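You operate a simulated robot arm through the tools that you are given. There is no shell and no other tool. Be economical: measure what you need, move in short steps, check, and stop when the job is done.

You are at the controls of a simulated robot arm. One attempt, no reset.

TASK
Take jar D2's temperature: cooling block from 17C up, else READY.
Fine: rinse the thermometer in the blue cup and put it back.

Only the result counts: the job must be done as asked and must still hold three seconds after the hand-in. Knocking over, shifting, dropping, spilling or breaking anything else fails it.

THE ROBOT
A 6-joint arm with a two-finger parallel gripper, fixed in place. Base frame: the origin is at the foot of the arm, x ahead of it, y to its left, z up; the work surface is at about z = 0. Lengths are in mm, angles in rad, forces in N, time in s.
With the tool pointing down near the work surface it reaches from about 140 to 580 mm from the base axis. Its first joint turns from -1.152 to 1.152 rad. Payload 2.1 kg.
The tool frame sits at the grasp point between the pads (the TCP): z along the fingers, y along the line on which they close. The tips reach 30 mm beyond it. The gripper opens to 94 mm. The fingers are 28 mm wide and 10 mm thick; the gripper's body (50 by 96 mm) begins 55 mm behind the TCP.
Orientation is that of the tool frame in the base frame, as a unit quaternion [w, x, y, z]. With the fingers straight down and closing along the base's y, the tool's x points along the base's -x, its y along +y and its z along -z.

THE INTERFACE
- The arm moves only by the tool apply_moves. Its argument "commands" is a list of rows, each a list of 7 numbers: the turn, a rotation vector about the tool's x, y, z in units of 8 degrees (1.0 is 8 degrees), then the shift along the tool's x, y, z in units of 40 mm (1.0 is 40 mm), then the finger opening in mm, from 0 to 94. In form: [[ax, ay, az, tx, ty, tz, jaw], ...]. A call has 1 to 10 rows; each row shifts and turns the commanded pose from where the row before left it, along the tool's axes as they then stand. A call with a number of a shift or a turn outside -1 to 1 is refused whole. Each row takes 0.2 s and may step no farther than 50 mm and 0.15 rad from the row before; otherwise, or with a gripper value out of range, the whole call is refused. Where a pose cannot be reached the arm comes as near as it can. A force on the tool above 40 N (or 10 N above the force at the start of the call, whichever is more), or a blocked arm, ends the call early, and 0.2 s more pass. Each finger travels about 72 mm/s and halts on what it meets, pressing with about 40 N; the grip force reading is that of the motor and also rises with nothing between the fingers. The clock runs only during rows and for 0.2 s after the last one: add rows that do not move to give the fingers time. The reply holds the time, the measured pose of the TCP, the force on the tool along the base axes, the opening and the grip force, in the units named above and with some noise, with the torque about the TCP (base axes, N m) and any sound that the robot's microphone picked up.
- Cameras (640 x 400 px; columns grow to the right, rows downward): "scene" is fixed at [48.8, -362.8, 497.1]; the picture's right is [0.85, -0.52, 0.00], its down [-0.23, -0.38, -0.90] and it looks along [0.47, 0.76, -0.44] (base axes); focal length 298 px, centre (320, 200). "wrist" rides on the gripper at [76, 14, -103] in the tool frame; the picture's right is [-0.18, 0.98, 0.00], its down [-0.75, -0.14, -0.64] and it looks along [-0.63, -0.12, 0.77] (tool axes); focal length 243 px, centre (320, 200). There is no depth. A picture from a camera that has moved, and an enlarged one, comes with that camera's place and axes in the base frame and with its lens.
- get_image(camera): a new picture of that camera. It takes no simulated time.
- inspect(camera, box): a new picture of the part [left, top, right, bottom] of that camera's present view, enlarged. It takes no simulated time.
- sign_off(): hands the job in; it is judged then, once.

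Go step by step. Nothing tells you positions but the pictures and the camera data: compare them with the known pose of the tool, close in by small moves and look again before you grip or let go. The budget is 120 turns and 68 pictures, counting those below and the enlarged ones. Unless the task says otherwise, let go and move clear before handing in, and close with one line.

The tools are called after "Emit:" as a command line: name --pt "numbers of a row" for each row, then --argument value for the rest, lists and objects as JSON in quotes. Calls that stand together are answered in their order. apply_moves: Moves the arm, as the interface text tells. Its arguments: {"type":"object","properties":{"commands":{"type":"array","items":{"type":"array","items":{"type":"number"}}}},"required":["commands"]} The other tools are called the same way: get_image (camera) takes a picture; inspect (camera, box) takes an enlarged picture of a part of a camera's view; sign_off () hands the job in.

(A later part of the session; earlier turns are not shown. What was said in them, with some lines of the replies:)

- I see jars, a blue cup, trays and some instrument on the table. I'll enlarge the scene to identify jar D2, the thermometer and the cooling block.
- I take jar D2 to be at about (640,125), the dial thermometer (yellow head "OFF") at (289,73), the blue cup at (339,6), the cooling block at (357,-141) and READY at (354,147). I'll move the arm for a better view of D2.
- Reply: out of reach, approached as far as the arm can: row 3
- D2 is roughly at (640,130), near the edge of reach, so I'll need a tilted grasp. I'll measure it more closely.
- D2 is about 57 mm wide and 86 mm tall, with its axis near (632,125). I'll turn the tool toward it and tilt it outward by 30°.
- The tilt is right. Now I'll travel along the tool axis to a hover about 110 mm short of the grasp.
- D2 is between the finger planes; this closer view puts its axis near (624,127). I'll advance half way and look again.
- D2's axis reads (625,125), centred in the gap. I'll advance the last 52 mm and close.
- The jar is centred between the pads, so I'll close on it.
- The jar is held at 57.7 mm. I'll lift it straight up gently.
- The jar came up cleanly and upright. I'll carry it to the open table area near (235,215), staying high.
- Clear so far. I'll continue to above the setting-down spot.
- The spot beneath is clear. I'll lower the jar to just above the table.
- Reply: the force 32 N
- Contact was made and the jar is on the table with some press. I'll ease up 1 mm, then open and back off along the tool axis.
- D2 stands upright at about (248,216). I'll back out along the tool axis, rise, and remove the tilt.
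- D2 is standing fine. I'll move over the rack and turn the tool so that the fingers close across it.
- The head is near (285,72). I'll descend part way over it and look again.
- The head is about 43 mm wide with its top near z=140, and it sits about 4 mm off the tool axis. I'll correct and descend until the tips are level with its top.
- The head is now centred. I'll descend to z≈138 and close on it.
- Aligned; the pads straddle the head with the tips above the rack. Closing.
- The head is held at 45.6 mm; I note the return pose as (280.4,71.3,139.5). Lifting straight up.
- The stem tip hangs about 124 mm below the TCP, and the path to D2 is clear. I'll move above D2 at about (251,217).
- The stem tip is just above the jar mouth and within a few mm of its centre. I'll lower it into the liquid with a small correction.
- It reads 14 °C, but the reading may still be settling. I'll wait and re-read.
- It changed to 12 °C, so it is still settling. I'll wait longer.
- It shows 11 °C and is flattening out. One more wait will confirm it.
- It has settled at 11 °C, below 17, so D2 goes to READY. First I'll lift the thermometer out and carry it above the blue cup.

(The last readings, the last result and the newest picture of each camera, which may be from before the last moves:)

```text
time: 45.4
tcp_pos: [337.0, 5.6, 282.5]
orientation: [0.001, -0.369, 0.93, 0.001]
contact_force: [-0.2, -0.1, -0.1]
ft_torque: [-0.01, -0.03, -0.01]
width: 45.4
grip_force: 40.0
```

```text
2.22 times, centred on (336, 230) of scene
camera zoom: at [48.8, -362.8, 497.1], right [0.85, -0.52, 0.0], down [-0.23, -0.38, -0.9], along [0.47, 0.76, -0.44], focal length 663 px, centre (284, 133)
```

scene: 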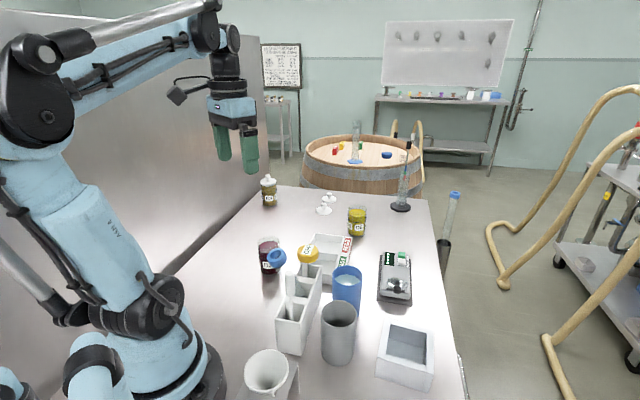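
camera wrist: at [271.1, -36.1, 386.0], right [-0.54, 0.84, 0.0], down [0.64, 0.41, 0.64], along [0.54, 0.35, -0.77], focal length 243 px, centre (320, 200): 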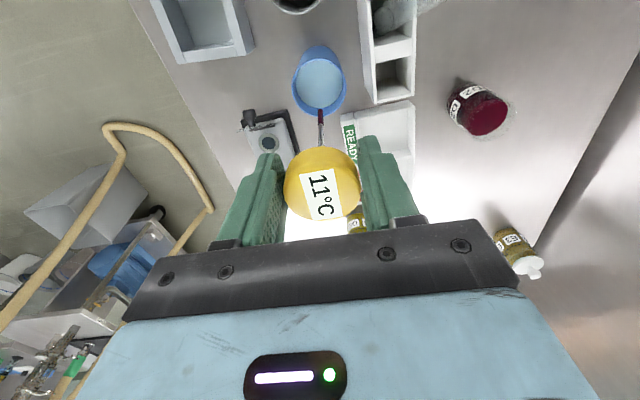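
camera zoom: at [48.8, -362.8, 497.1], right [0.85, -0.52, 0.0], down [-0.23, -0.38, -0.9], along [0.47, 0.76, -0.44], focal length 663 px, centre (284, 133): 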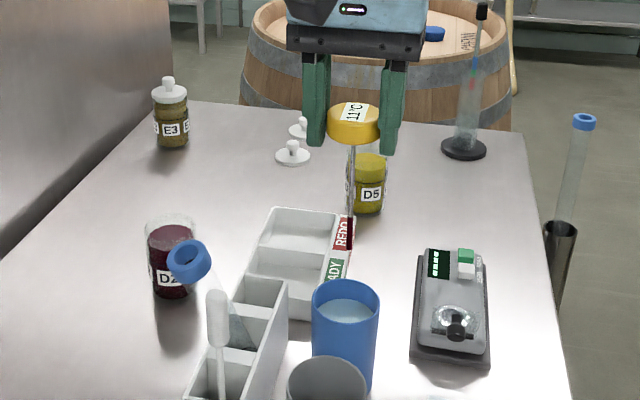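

The thermometer is centred over the blue cup, with wine film on its lower stem. I'll lower it deep into the water and move it up and down a little.

Emit:
apply_moves --pt "0 0 0 0 0 0.4 36" --pt "0 0 0 0 0 0.6 36" --pt "0 0 0 0 0 0.6 36" --pt "0 0 0 0 0 0.6 36" --pt "0 0 0 0 0 0.5 36" --pt "0 0 0 0 0 0.4 36" --pt "0 0 0 0 0 0.27 36" --pt "0 0 0 0 0 0 36" --pt "0 0 0 0 0 0 36"

Emit:
apply_moves --pt "0 0 0 0 0 -0.2 36" --pt "0 0 0 0 0 -0.2 36" --pt "0 0 0 0 0 0.2 36" --pt "0 0 0 0 0 0.2 36" --pt "0 0 0 0 0.1 0 36" --pt "0 0 0 0 -0.2 0 36" --pt "0 0 0 0 0.1 0 36" --pt "0 0 0 0 0 0 36" --pt "0 0 0 0 0 0 36" --pt "0 0 0 0 0 0 36"

Emit:
inspect --camera "scene" --box '[272, 190, 400, 320]'

```text
time: 47.4
tcp_pos: [335.5, 6.5, 147.7]
orientation: [0.001, -0.369, 0.929, 0.0]
contact_force: [0.4, -0.4, -0.8]
ft_torque: [0.0, -0.02, -0.01]
width: 45.4
grip_force: 40.3
```

```text
time: 49.6
tcp_pos: [336.6, 6.6, 149.4]
orientation: [0.001, -0.369, 0.93, 0.0]
contact_force: [-0.3, -0.5, -0.4]
ft_torque: [0.02, 0.0, 0.01]
width: 45.5
grip_force: 40.3
```

```text
3.08 times, centred on (336, 255) of scene
camera zoom: at [48.8, -362.8, 497.1], right [0.85, -0.52, 0.0], down [-0.23, -0.38, -0.9], along [0.47, 0.76, -0.44], focal length 918 px, centre (271, 31)
```

zoom: 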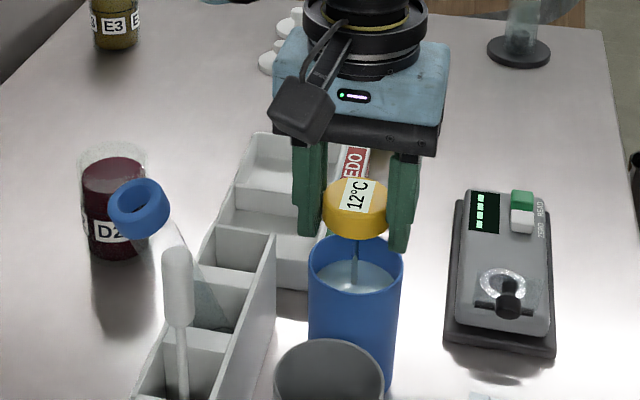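

The stem is well immersed. I'll hold a moment, lift out, and check that it's clean.

Emit:
apply_moves --pt "0 0 0 0 0 0 36" --pt "0 0 0 0 0 0 36" --pt "0 0 0 0 0 -0.3 36" --pt "0 0 0 0 0 -0.6 36" --pt "0 0 0 0 0 -0.7 36" --pt "0 0 0 0 0 -0.7 36" --pt "0 0 0 0 0 -0.7 36" --pt "0 0 0 0 0 -0.5 36" --pt "0 0 0 0 0 0 36" --pt "0 0 0 0 0 0 36"

Emit:
inspect --camera "scene" --box '[304, 160, 384, 240]'

```text
time: 51.8
tcp_pos: [335.6, 6.5, 290.4]
orientation: [0.001, -0.369, 0.93, 0.0]
contact_force: [0.5, 0.4, 0.3]
ft_torque: [-0.02, 0.02, -0.03]
width: 45.3
grip_force: 40.0
```

```text
5.00 times, centred on (344, 200) of scene
camera zoom: at [48.8, -362.8, 497.1], right [0.85, -0.52, 0.0], down [-0.23, -0.38, -0.9], along [0.47, 0.76, -0.44], focal length 1491 px, centre (200, 200)
```

zoom: 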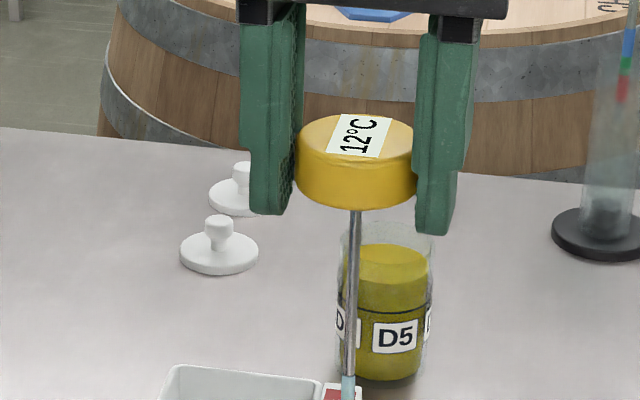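

The stem is clean. I'll move back above the rack slot it came from.

Emit:
apply_moves --pt "0 0 0 -0.02 0.3 0 36" --pt "0 0 0 -0.03 0.6 0 36" --pt "0 0 0 -0.03 0.6 0 36" --pt "0 0 0 -0.02 0.435 0 36" --pt "0 0 0 0 0.2 0 36" --pt "0 0 0 0 0 0 36" --pt "0 0 0 0 0 0 36"

Emit:
apply_moves --pt "0 0 0 0 0 0.4 36" --pt "0 0 0 0 0 0.4 36" --pt "0 0 0 0 0 0 36" --pt "0 0 0 0 0 0 36"

Emit:
get_image --camera "wrist"

Emit:
inspect --camera "scene" --box '[250, 170, 378, 290]'

```text
time: 53.4
tcp_pos: [279.2, 70.7, 290.9]
orientation: [0.001, -0.367, 0.93, 0.0]
contact_force: [0.4, 0.8, -1.2]
ft_torque: [0.01, -0.02, 0.04]
width: 45.7
grip_force: 40.1
```

```text
time: 54.4
tcp_pos: [280.5, 70.5, 257.4]
orientation: [0.001, -0.368, 0.93, 0.0]
contact_force: [-0.4, -0.2, 0.3]
ft_torque: [-0.05, -0.02, -0.02]
width: 45.8
grip_force: 39.9
```

```text
25 pictures are left
camera wrist: at [214.0, 27.7, 360.7], right [-0.54, 0.84, 0.0], down [0.64, 0.41, 0.64], along [0.54, 0.35, -0.77], focal length 243 px, centre (320, 200)
```

wrist: 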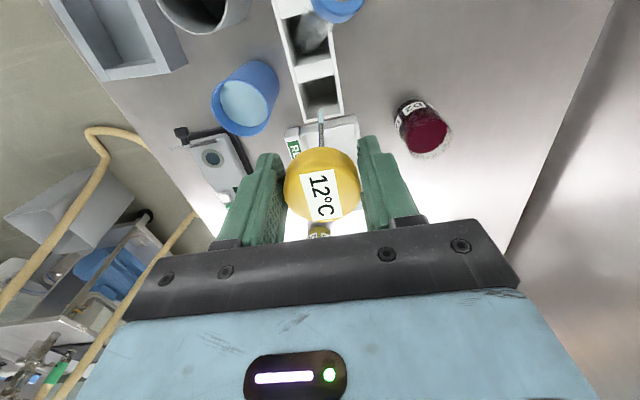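

```text
3.33 times, centred on (314, 230) of scene
camera zoom: at [48.8, -362.8, 497.1], right [0.85, -0.52, 0.0], down [-0.23, -0.38, -0.9], along [0.47, 0.76, -0.44], focal length 994 px, centre (340, 100)
```

zoom: 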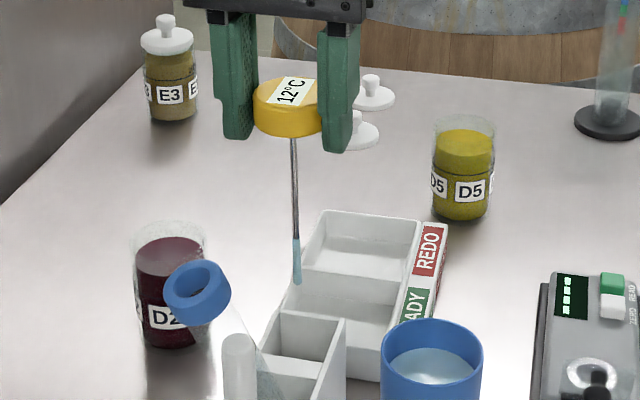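

Aligned as it was at pick-up. Lowering into the slot.

Emit:
apply_moves --pt "0 0 0 0 0.01 0.3 36" --pt "0 0 0 0 0 0.5 36" --pt "0 0 0 0 0 0.6 36" --pt "0 0 0 0 0 0.6 36" --pt "0 0 0 0 0 0.5 36" --pt "0 0 0 0 0 0.3 36" --pt "0 0 0 0 0 0.05 36" --pt "0 0 0 0 0 0 36" --pt "0 0 0 0 0 0 36"

Emit:
get_image --camera "wrist"

Emit:
inspect --camera "scene" --box '[250, 200, 378, 280]'

```text
time: 56.4
tcp_pos: [280.5, 71.6, 142.1]
orientation: [0.0, -0.369, 0.929, 0.0]
contact_force: [-0.1, -0.1, -0.4]
ft_torque: [-0.02, 0.02, 0.02]
width: 45.6
grip_force: 40.5
```

```text
23 pictures are left
camera wrist: at [214.4, 27.9, 246.1], right [-0.54, 0.84, 0.0], down [0.64, 0.41, 0.64], along [0.54, 0.35, -0.77], focal length 243 px, centre (320, 200)
```

wrist: 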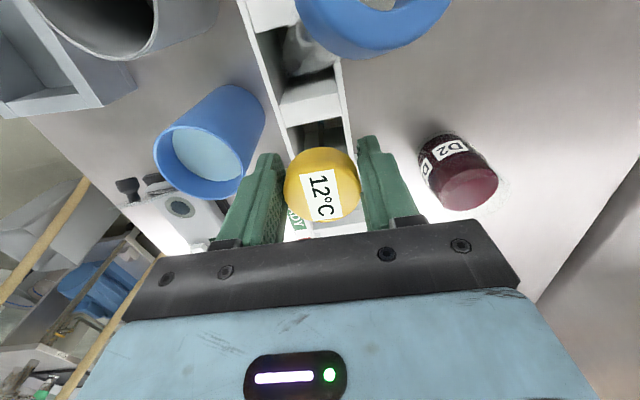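

```text
5.00 times, centred on (314, 240) of scene
camera zoom: at [48.8, -362.8, 497.1], right [0.85, -0.52, 0.0], down [-0.23, -0.38, -0.9], along [0.47, 0.76, -0.44], focal length 1491 px, centre (350, 0)
```

zoom: 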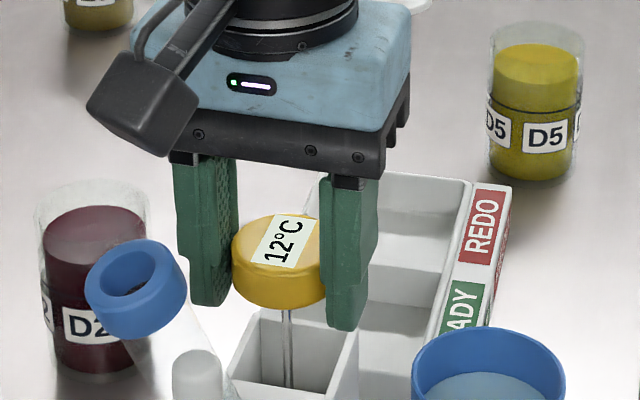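

The head is about 2–3 mm above its original height. I'll lower in small steps until contact.

Emit:
apply_moves --pt "0 0 0 0 0 0.025 36" --pt "0 0 0 0 0 0.025 36" --pt "0 0 0 0 0 0 36"

```text
time: 57.2
tcp_pos: [280.3, 72.5, 140.9]
orientation: [0.001, -0.369, 0.93, 0.002]
contact_force: [0.3, -0.3, -0.3]
ft_torque: [0.03, 0.0, 0.02]
width: 45.4
grip_force: 40.0
```

Emit:
apply_moves --pt "0 0 0 0 0 0.02 36" --pt "0 0 0 0 0 0 36"

Emit:
inspect --camera "scene" --box '[250, 200, 378, 280]'

```text
time: 57.8
tcp_pos: [280.5, 72.3, 140.7]
orientation: [0.001, -0.368, 0.93, 0.0]
contact_force: [1.0, 0.1, 0.1]
ft_torque: [0.0, 0.03, 0.02]
width: 45.8
grip_force: 40.0
```

```text
5.00 times, centred on (314, 240) of scene
camera zoom: at [48.8, -362.8, 497.1], right [0.85, -0.52, 0.0], down [-0.23, -0.38, -0.9], along [0.47, 0.76, -0.44], focal length 1491 px, centre (350, 0)
```

zoom: 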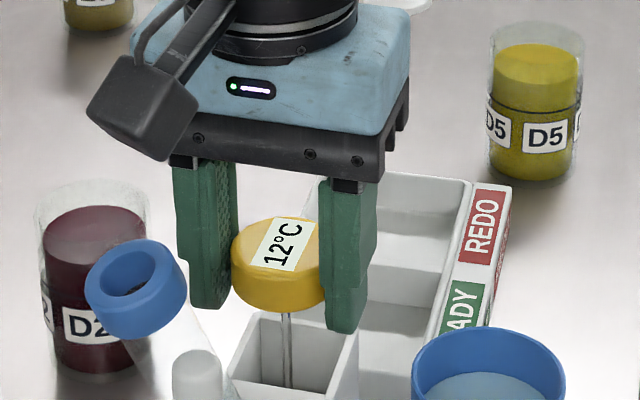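

About 1 mm remains. I'll lower that, then open slowly.

Emit:
apply_moves --pt "0 0 0 0 0 0.025 36" --pt "0 0 0 0 0 0 36" --pt "0 0 0 0 0 0 47" --pt "0 0 0 0 0 0 52" --pt "0 0 0 0 0 0 62" --pt "0 0 0 0 0 0 75" --pt "0 0 0 0 0 0 94" --pt "0 0 0 0 0 0 94"

Emit:
get_image --camera "wrist"

Emit:
inspect --camera "scene" --box '[250, 200, 378, 280]'

```text
time: 59.6
tcp_pos: [278.7, 71.7, 138.5]
orientation: [0.001, -0.368, 0.93, 0.001]
contact_force: [1.5, 0.5, -1.0]
ft_torque: [-0.03, -0.01, -0.03]
width: 94.0
grip_force: 0.0
```

```text
20 pictures are left
camera wrist: at [214.8, 28.7, 242.7], right [-0.54, 0.84, 0.0], down [0.64, 0.41, 0.64], along [0.54, 0.35, -0.77], focal length 243 px, centre (320, 200)
```

wrist: 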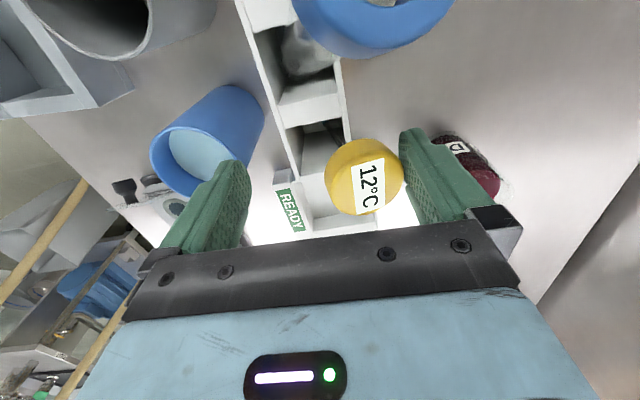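

```text
5.00 times, centred on (314, 240) of scene
camera zoom: at [48.8, -362.8, 497.1], right [0.85, -0.52, 0.0], down [-0.23, -0.38, -0.9], along [0.47, 0.76, -0.44], focal length 1491 px, centre (350, 0)
```

zoom: 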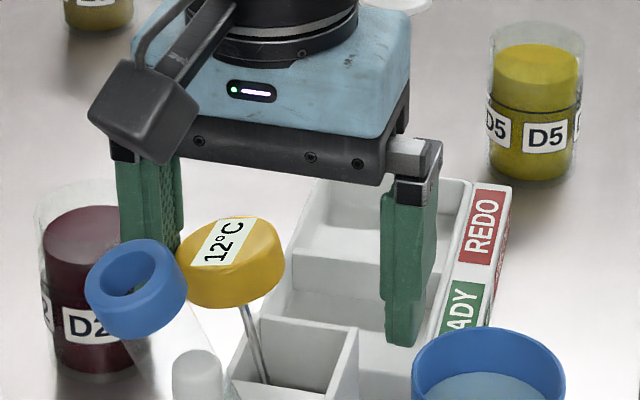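

On release the thermometer leaned over in its slot, perhaps against the finger. I'll look closer before moving anything.

Emit:
apply_moves --pt "0 0 0 0 0 0 94" --pt "0 0 0 0 0 0 94" --pt "0 0 0 0 0 0 94"

Emit:
inspect --camera "wrist" --box '[260, 90, 440, 230]'

Emit:
inspect --camera "scene" --box '[266, 230, 346, 300]'

```text
time: 60.4
tcp_pos: [281.0, 71.4, 139.0]
orientation: [0.0, -0.368, 0.93, 0.001]
contact_force: [-0.6, -0.1, -0.5]
ft_torque: [-0.02, -0.02, 0.02]
width: 93.7
grip_force: 0.1
```

```text
2.86 times, centred on (350, 160) of wrist
camera zoom: at [214.8, 28.7, 242.7], right [-0.54, 0.84, 0.0], down [0.64, 0.41, 0.64], along [0.54, 0.35, -0.77], focal length 693 px, centre (234, 314)
```

zoom: 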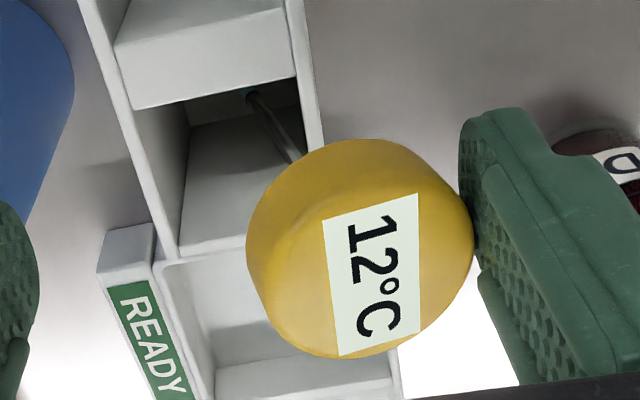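

```text
5.71 times, centred on (306, 265) of scene
camera zoom: at [48.8, -362.8, 497.1], right [0.85, -0.52, 0.0], down [-0.23, -0.38, -0.9], along [0.47, 0.76, -0.44], focal length 1704 px, centre (400, -171)
```

zoom: 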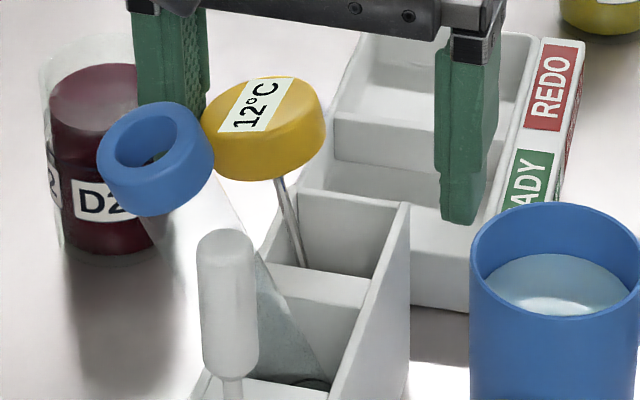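

The stem sits in its slot, leaning on the rim by about 11°, as the neighbouring tube does. I'll move the finger sideways off the head and see whether it stays.

Emit:
apply_moves --pt "0 0 0 0 0.1 0 94" --pt "0 0 0 0 0.15 0 94" --pt "0 0 0 0 0 0 94" --pt "0 0 0 0 0 0 94" --pt "0 0 0 0 0 0 94"

Emit:
get_image --camera "wrist"

```text
time: 61.6
tcp_pos: [273.3, 78.5, 139.6]
orientation: [0.001, -0.369, 0.93, 0.001]
contact_force: [0.3, 0.3, 0.7]
ft_torque: [0.01, 0.0, 0.01]
width: 93.9
grip_force: 0.0
```

```text
16 pictures are left
camera wrist: at [207.8, 35.7, 242.5], right [-0.54, 0.84, 0.0], down [0.64, 0.41, 0.64], along [0.54, 0.35, -0.77], focal length 243 px, centre (320, 200)
```

wrist: 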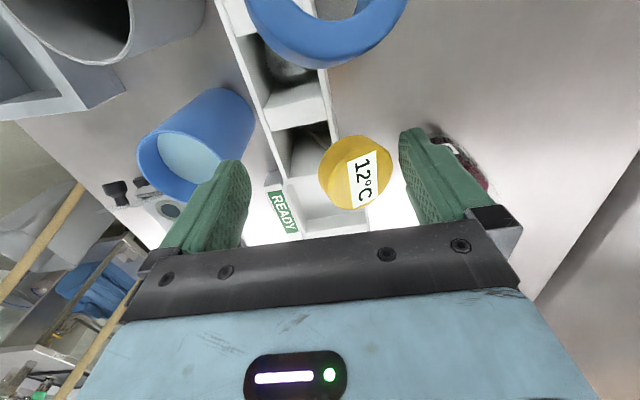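

It stays leaning against the rim on its own. I'll rise clear and head for the jar.

Emit:
apply_moves --pt "0 0 0 0 0 -0.4 94" --pt "0 0 0 0 0 -0.8 94" --pt "0 0 0 0 0 -0.9 94" --pt "0 0 0 0 0 -0.7 94" --pt "0 0 0 0 0 -0.2 94" --pt "0 0 0 0 0 0 94"

Emit:
get_image --camera "wrist"

Emit:
inspect --camera "scene" --box '[250, 220, 362, 290]'

```text
time: 63.0
tcp_pos: [273.2, 78.7, 259.8]
orientation: [0.001, -0.369, 0.93, 0.0]
contact_force: [-0.3, -0.6, -0.5]
ft_torque: [-0.03, 0.02, 0.02]
width: 93.9
grip_force: 0.0
```

```text
15 pictures are left
camera wrist: at [207.6, 35.2, 362.5], right [-0.54, 0.84, 0.0], down [0.64, 0.41, 0.64], along [0.54, 0.35, -0.77], focal length 243 px, centre (320, 200)
```

wrist: 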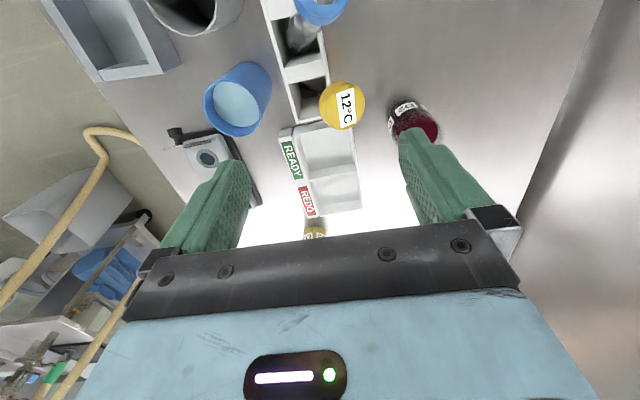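

```text
5.71 times, centred on (306, 255) of scene
camera zoom: at [48.8, -362.8, 497.1], right [0.85, -0.52, 0.0], down [-0.23, -0.38, -0.9], along [0.47, 0.76, -0.44], focal length 1704 px, centre (400, -114)
```

zoom: 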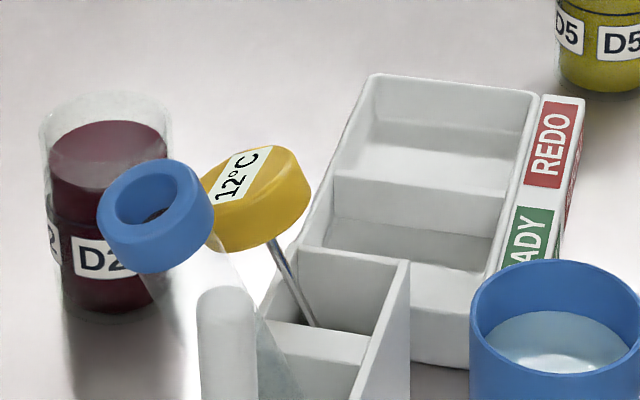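

The thermometer rests stably in its slot. Before fetching the jar, I'll check the READY compartment from above at about (360,143).

Emit:
apply_moves --pt "0 0 0 -0.67 -0.08 0 94" --pt "0 0 0 -0.67 -0.08 0 94" --pt "0 0 0 -0.67 -0.08 0 94" --pt "0 0 0 -0.67 -0.08 0 94" --pt "0 0 0 0 0 0 94"

Emit:
inspect --camera "wrist" --box '[200, 0, 440, 160]'

```text
time: 64.2
tcp_pos: [360.9, 140.0, 259.0]
orientation: [0.001, -0.368, 0.93, 0.0]
contact_force: [0.5, 0.7, -0.2]
ft_torque: [-0.02, -0.07, 0.01]
width: 93.9
grip_force: 0.0
```

```text
2.50 times, centred on (320, 80) of wrist
camera zoom: at [295.3, 97.4, 362.5], right [-0.54, 0.84, 0.0], down [0.64, 0.41, 0.64], along [0.54, 0.35, -0.77], focal length 606 px, centre (320, 500)
```

zoom: 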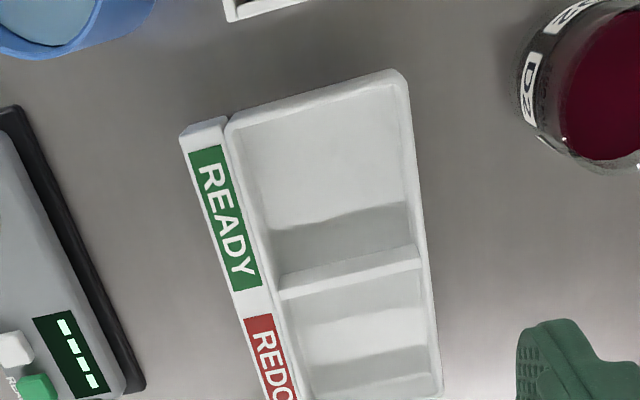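

READY's centre comes out at about (356,144), with inner space of about 74×78 mm and walls about 25 mm high. Now I'll go above the jar.

Emit:
apply_moves --pt "0 0 0 0.152 0.663 0 94" --pt "0 0 0 0.152 0.663 0 94" --pt "0 0 0 0.152 0.663 0 94" --pt "0 0 0 0.152 0.663 0 94" --pt "0 0 0 0.152 0.663 0 94" --pt "0 0 0 0 0 0.8 94" --pt "0 0 0 0 0 0.8 94" --pt "0 0 0 0 0 0.6 94" --pt "0 0 0 0 0 0 94"

Emit:
get_image --camera "wrist"

```text
time: 66.2
tcp_pos: [244.8, 216.7, 171.6]
orientation: [0.001, -0.369, 0.93, 0.0]
contact_force: [-0.3, 0.7, -0.1]
ft_torque: [-0.02, -0.02, 0.0]
width: 94.2
grip_force: 0.2
```

```text
12 pictures are left
camera wrist: at [179.8, 173.9, 275.8], right [-0.54, 0.84, 0.0], down [0.64, 0.41, 0.64], along [0.54, 0.35, -0.77], focal length 243 px, centre (320, 200)
```

wrist: 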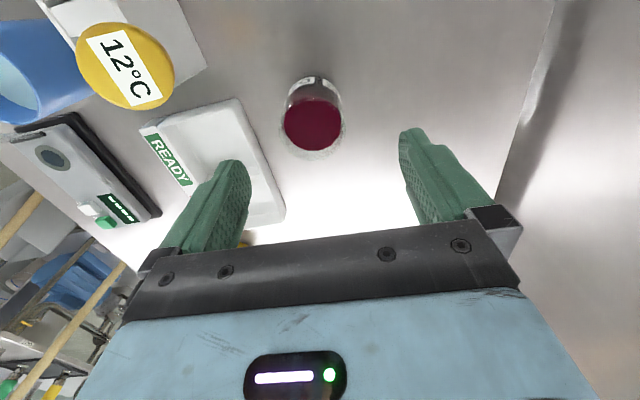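

The jar's centre is about 7 mm forward and 7 mm to the left of the tool axis. I'll correct and descend around it, with the tips staying above z≈38.

Emit:
apply_moves --pt "0 0 0 -0.175 -0.175 0.3 94" --pt "0 0 0 0 0 0.7 94" --pt "0 0 0 0 0 0.7 94" --pt "0 0 0 0 0 0.6 94" --pt "0 0 0 0 0 0.28 94" --pt "0 0 0 0 0 0 94"

Emit:
get_image --camera "wrist"

```text
time: 67.6
tcp_pos: [257.3, 217.5, 69.8]
orientation: [0.0, -0.369, 0.929, 0.001]
contact_force: [-0.4, 0.2, -0.2]
ft_torque: [0.0, -0.01, -0.02]
width: 93.8
grip_force: 0.1
```

```text
11 pictures are left
camera wrist: at [191.1, 175.5, 172.2], right [-0.54, 0.84, 0.0], down [0.64, 0.41, 0.64], along [0.54, 0.35, -0.77], focal length 243 px, centre (320, 200)
```

wrist: 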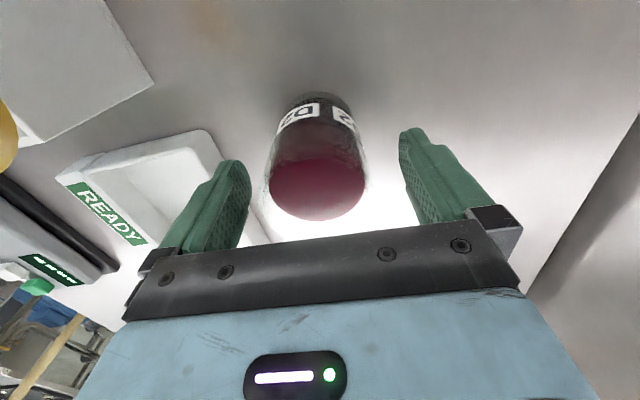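

Nearly centred; I'll make a small 3 mm correction, then close.

Emit:
apply_moves --pt "0 0 0 -0.09 -0.05 0 94" --pt "0 0 0 0 0 0 75" --pt "0 0 0 0 0 0 62" --pt "0 0 0 0 0 0 50" --pt "0 0 0 0 0 0 50"

```text
time: 68.8
tcp_pos: [260.7, 218.8, 70.1]
orientation: [0.001, -0.369, 0.929, 0.0]
contact_force: [0.6, -0.1, 0.8]
ft_torque: [0.11, 0.03, -0.02]
width: 55.9
grip_force: 39.5
```

Held at 56 mm. Lifting gently, then carrying it to above READY.

Emit:
apply_moves --pt "0 0 0 0 0 -0.2 50" --pt "0 0 0 0 0 -0.4 50" --pt "0 0 0 0 0 -0.5 50" --pt "0 0 0 0 0 -0.5 50" --pt "0 0 0 0 0 -0.3 50" --pt "0 0 0 0 0 0 50" --pt "0 0 0 0 0 0 50"

Emit:
get_image --camera "wrist"

```text
time: 70.4
tcp_pos: [262.7, 220.3, 145.8]
orientation: [0.001, -0.368, 0.93, 0.001]
contact_force: [-0.4, -0.1, -3.0]
ft_torque: [0.02, -0.05, 0.01]
width: 55.7
grip_force: 39.8
```

```text
10 pictures are left
camera wrist: at [196.0, 176.7, 247.8], right [-0.54, 0.84, 0.0], down [0.64, 0.41, 0.64], along [0.54, 0.35, -0.77], focal length 243 px, centre (320, 200)
```

wrist: 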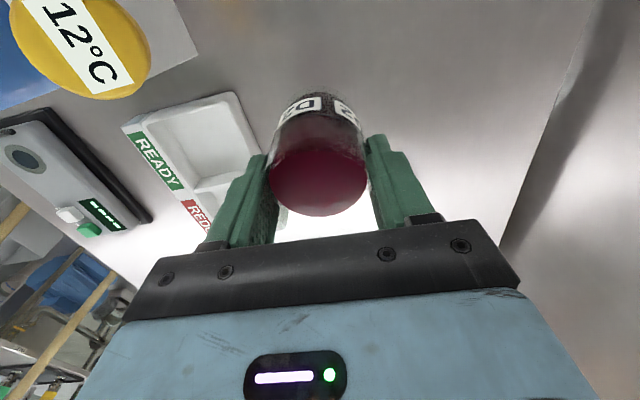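

The jar is centred on the tool axis and the way is clear. Moving above READY.

Emit:
apply_moves --pt "0 0 0 -0.035 -0.249 0 50" --pt "0 0 0 -0.071 -0.498 0 50" --pt "0 0 0 -0.071 -0.498 0 50" --pt "0 0 0 -0.071 -0.498 0 50" --pt "0 0 0 -0.071 -0.498 0 50" --pt "0 0 0 -0.071 -0.498 0 50" --pt "0 0 0 -0.035 -0.249 0 50" --pt "0 0 0 0 0 0 50" --pt "0 0 0 0 0 0 50"

Emit:
get_image --camera "wrist"

Emit:
inspect --camera "scene" --box '[270, 190, 390, 280]'

```text
time: 72.4
tcp_pos: [354.7, 144.4, 144.5]
orientation: [0.001, -0.369, 0.93, 0.001]
contact_force: [0.6, 0.3, -2.6]
ft_torque: [0.01, -0.03, -0.02]
width: 55.5
grip_force: 40.2
```

```text
9 pictures are left
camera wrist: at [289.6, 101.2, 247.2], right [-0.54, 0.84, 0.0], down [0.64, 0.41, 0.64], along [0.54, 0.35, -0.77], focal length 243 px, centre (320, 200)
```

wrist: 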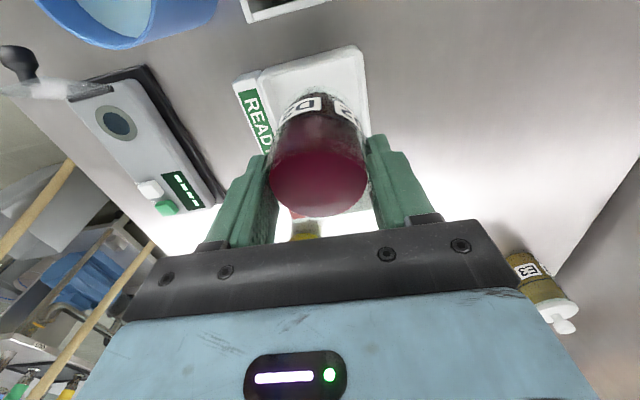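

```text
4.44 times, centred on (330, 235) of scene
camera zoom: at [48.8, -362.8, 497.1], right [0.85, -0.52, 0.0], down [-0.23, -0.38, -0.9], along [0.47, 0.76, -0.44], focal length 1326 px, centre (276, 44)
```

zoom: 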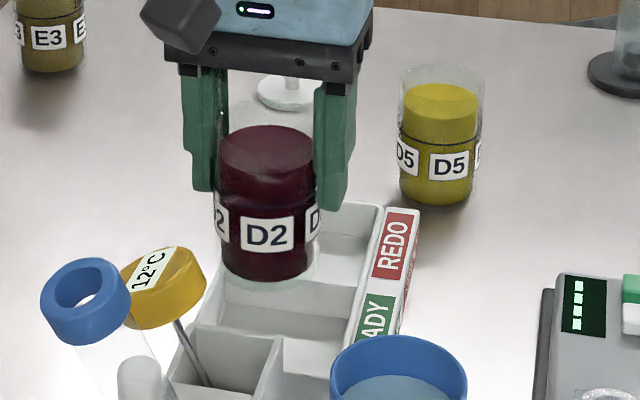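

The jar is centred over READY with about 10 mm clearance all round. Lowering to just above the floor.

Emit:
apply_moves --pt "0 0 0 0 0 0.25 50" --pt "0 0 0 0 0 0.4 50" --pt "0 0 0 0 0 0.4 50" --pt "0 0 0 0 0 0.35 50" --pt "0 0 0 0 0 0.2 50" --pt "0 0 0 0 0 0.05 50" --pt "0 0 0 0 0 0 50"

Emit:
inspect --camera "scene" --box '[270, 200, 390, 290]'

```text
time: 74.0
tcp_pos: [354.9, 142.9, 78.4]
orientation: [0.001, -0.369, 0.929, 0.0]
contact_force: [-0.3, 0.6, -3.2]
ft_torque: [0.01, 0.0, -0.01]
width: 55.8
grip_force: 39.8
```

```text
4.44 times, centred on (330, 245) of scene
camera zoom: at [48.8, -362.8, 497.1], right [0.85, -0.52, 0.0], down [-0.23, -0.38, -0.9], along [0.47, 0.76, -0.44], focal length 1326 px, centre (276, 0)
```

zoom: 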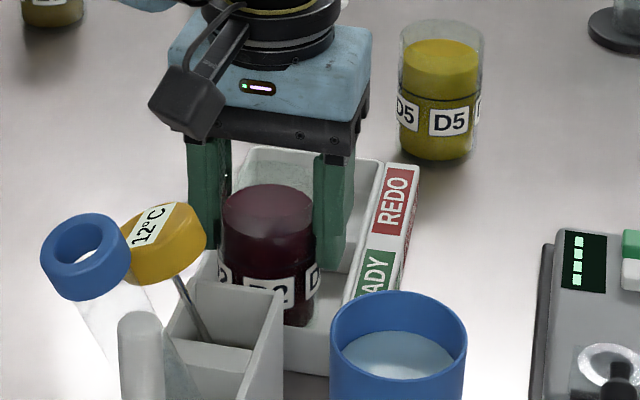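

Inside the compartment. I'll go down in 1 mm steps until contact.

Emit:
apply_moves --pt "0 0 0 0 0 0.025 50" --pt "0 0 0 0 0 0.025 50" --pt "0 0 0 0 0 0 50"

Emit:
apply_moves --pt "0 0 0 0 0 0.025 50" --pt "0 0 0 0 0 0 50"

```text
time: 74.8
tcp_pos: [354.9, 143.4, 76.0]
orientation: [0.0, -0.368, 0.93, 0.001]
contact_force: [-0.6, 0.5, -3.1]
ft_torque: [-0.01, 0.0, 0.0]
width: 56.0
grip_force: 39.9
```

```text
time: 75.4
tcp_pos: [355.4, 143.1, 74.9]
orientation: [0.001, -0.368, 0.93, 0.001]
contact_force: [0.1, -0.3, -1.6]
ft_torque: [0.0, -0.02, -0.03]
width: 55.4
grip_force: 39.9
```

Emit:
apply_moves --pt "0 0 0 0 0 0.02 50" --pt "0 0 0 0 0 0 50"

```text
time: 76.0
tcp_pos: [356.4, 142.8, 74.8]
orientation: [0.001, -0.367, 0.93, 0.001]
contact_force: [-0.4, -0.2, 4.1]
ft_torque: [0.08, -0.01, 0.02]
width: 55.7
grip_force: 39.7
```

The jar touches the floor. I'll open moderately and rise straight up.

Emit:
apply_moves --pt "0 0 0 0 0 0 57" --pt "0 0 0 0 0 0 62" --pt "0 0 0 0 0 0 75" --pt "0 0 0 0 0 0 80" --pt "0 0 0 0 0 0 80" --pt "0 0 0 0 0 -0.4 80" --pt "0 0 0 0 0 -0.8 80" --pt "0 0 0 0 0 -0.9 80" --pt "0 0 0 0 0 -0.9 80" --pt "0 0 0 0 0 -0.9 80"

Emit:
get_image --camera "scene"

Emit:
inspect --camera "scene" --box '[250, 190, 390, 290]'

Emit:
get_image --camera "wrist"

```text
time: 78.2
tcp_pos: [354.3, 142.7, 232.7]
orientation: [0.002, -0.369, 0.93, 0.001]
contact_force: [-0.1, 0.0, -0.1]
ft_torque: [-0.02, 0.03, 0.02]
width: 79.8
grip_force: 0.0
```

```text
6 pictures are left
```

scene: 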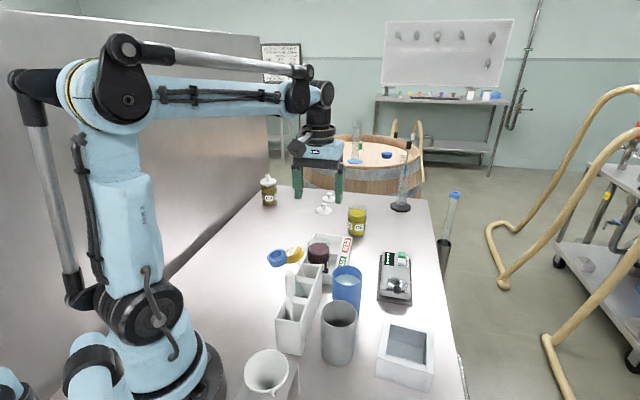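

```text
4.00 times, centred on (320, 240) of scene
camera zoom: at [48.8, -362.8, 497.1], right [0.85, -0.52, 0.0], down [-0.23, -0.38, -0.9], along [0.47, 0.76, -0.44], focal length 1193 px, centre (320, 40)
```

zoom: 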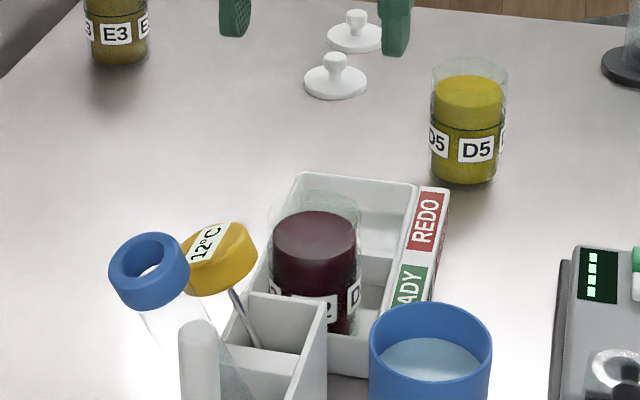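

```text
4 pictures are left
camera wrist: at [289.1, 101.0, 334.8], right [-0.54, 0.84, 0.0], down [0.64, 0.41, 0.64], along [0.54, 0.35, -0.77], focal length 243 px, centre (320, 200)
```

wrist: 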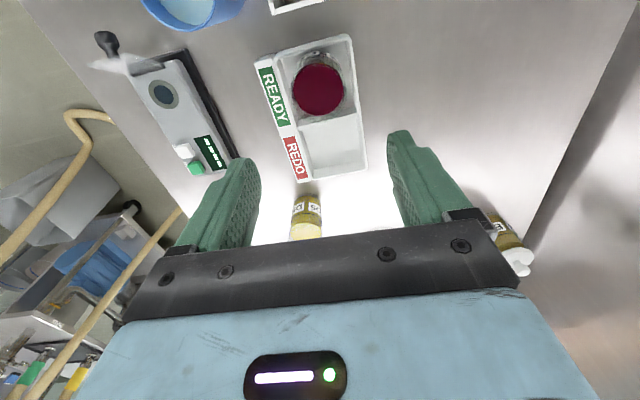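

D2 stands upright in READY, and the rinsed thermometer is back in its slot and not moving. Everything else is where it was and the arm is clear, so I'm handing in.

Emit:
sign_off

```text
The job is handed in.
```

Jar D2 settled at 11 °C, below 17 °C, so it now stands in READY; the thermometer was rinsed in the blue cup and is back in its rack slot, though it leans on the rim by up to about 20° instead of standing upright as before.
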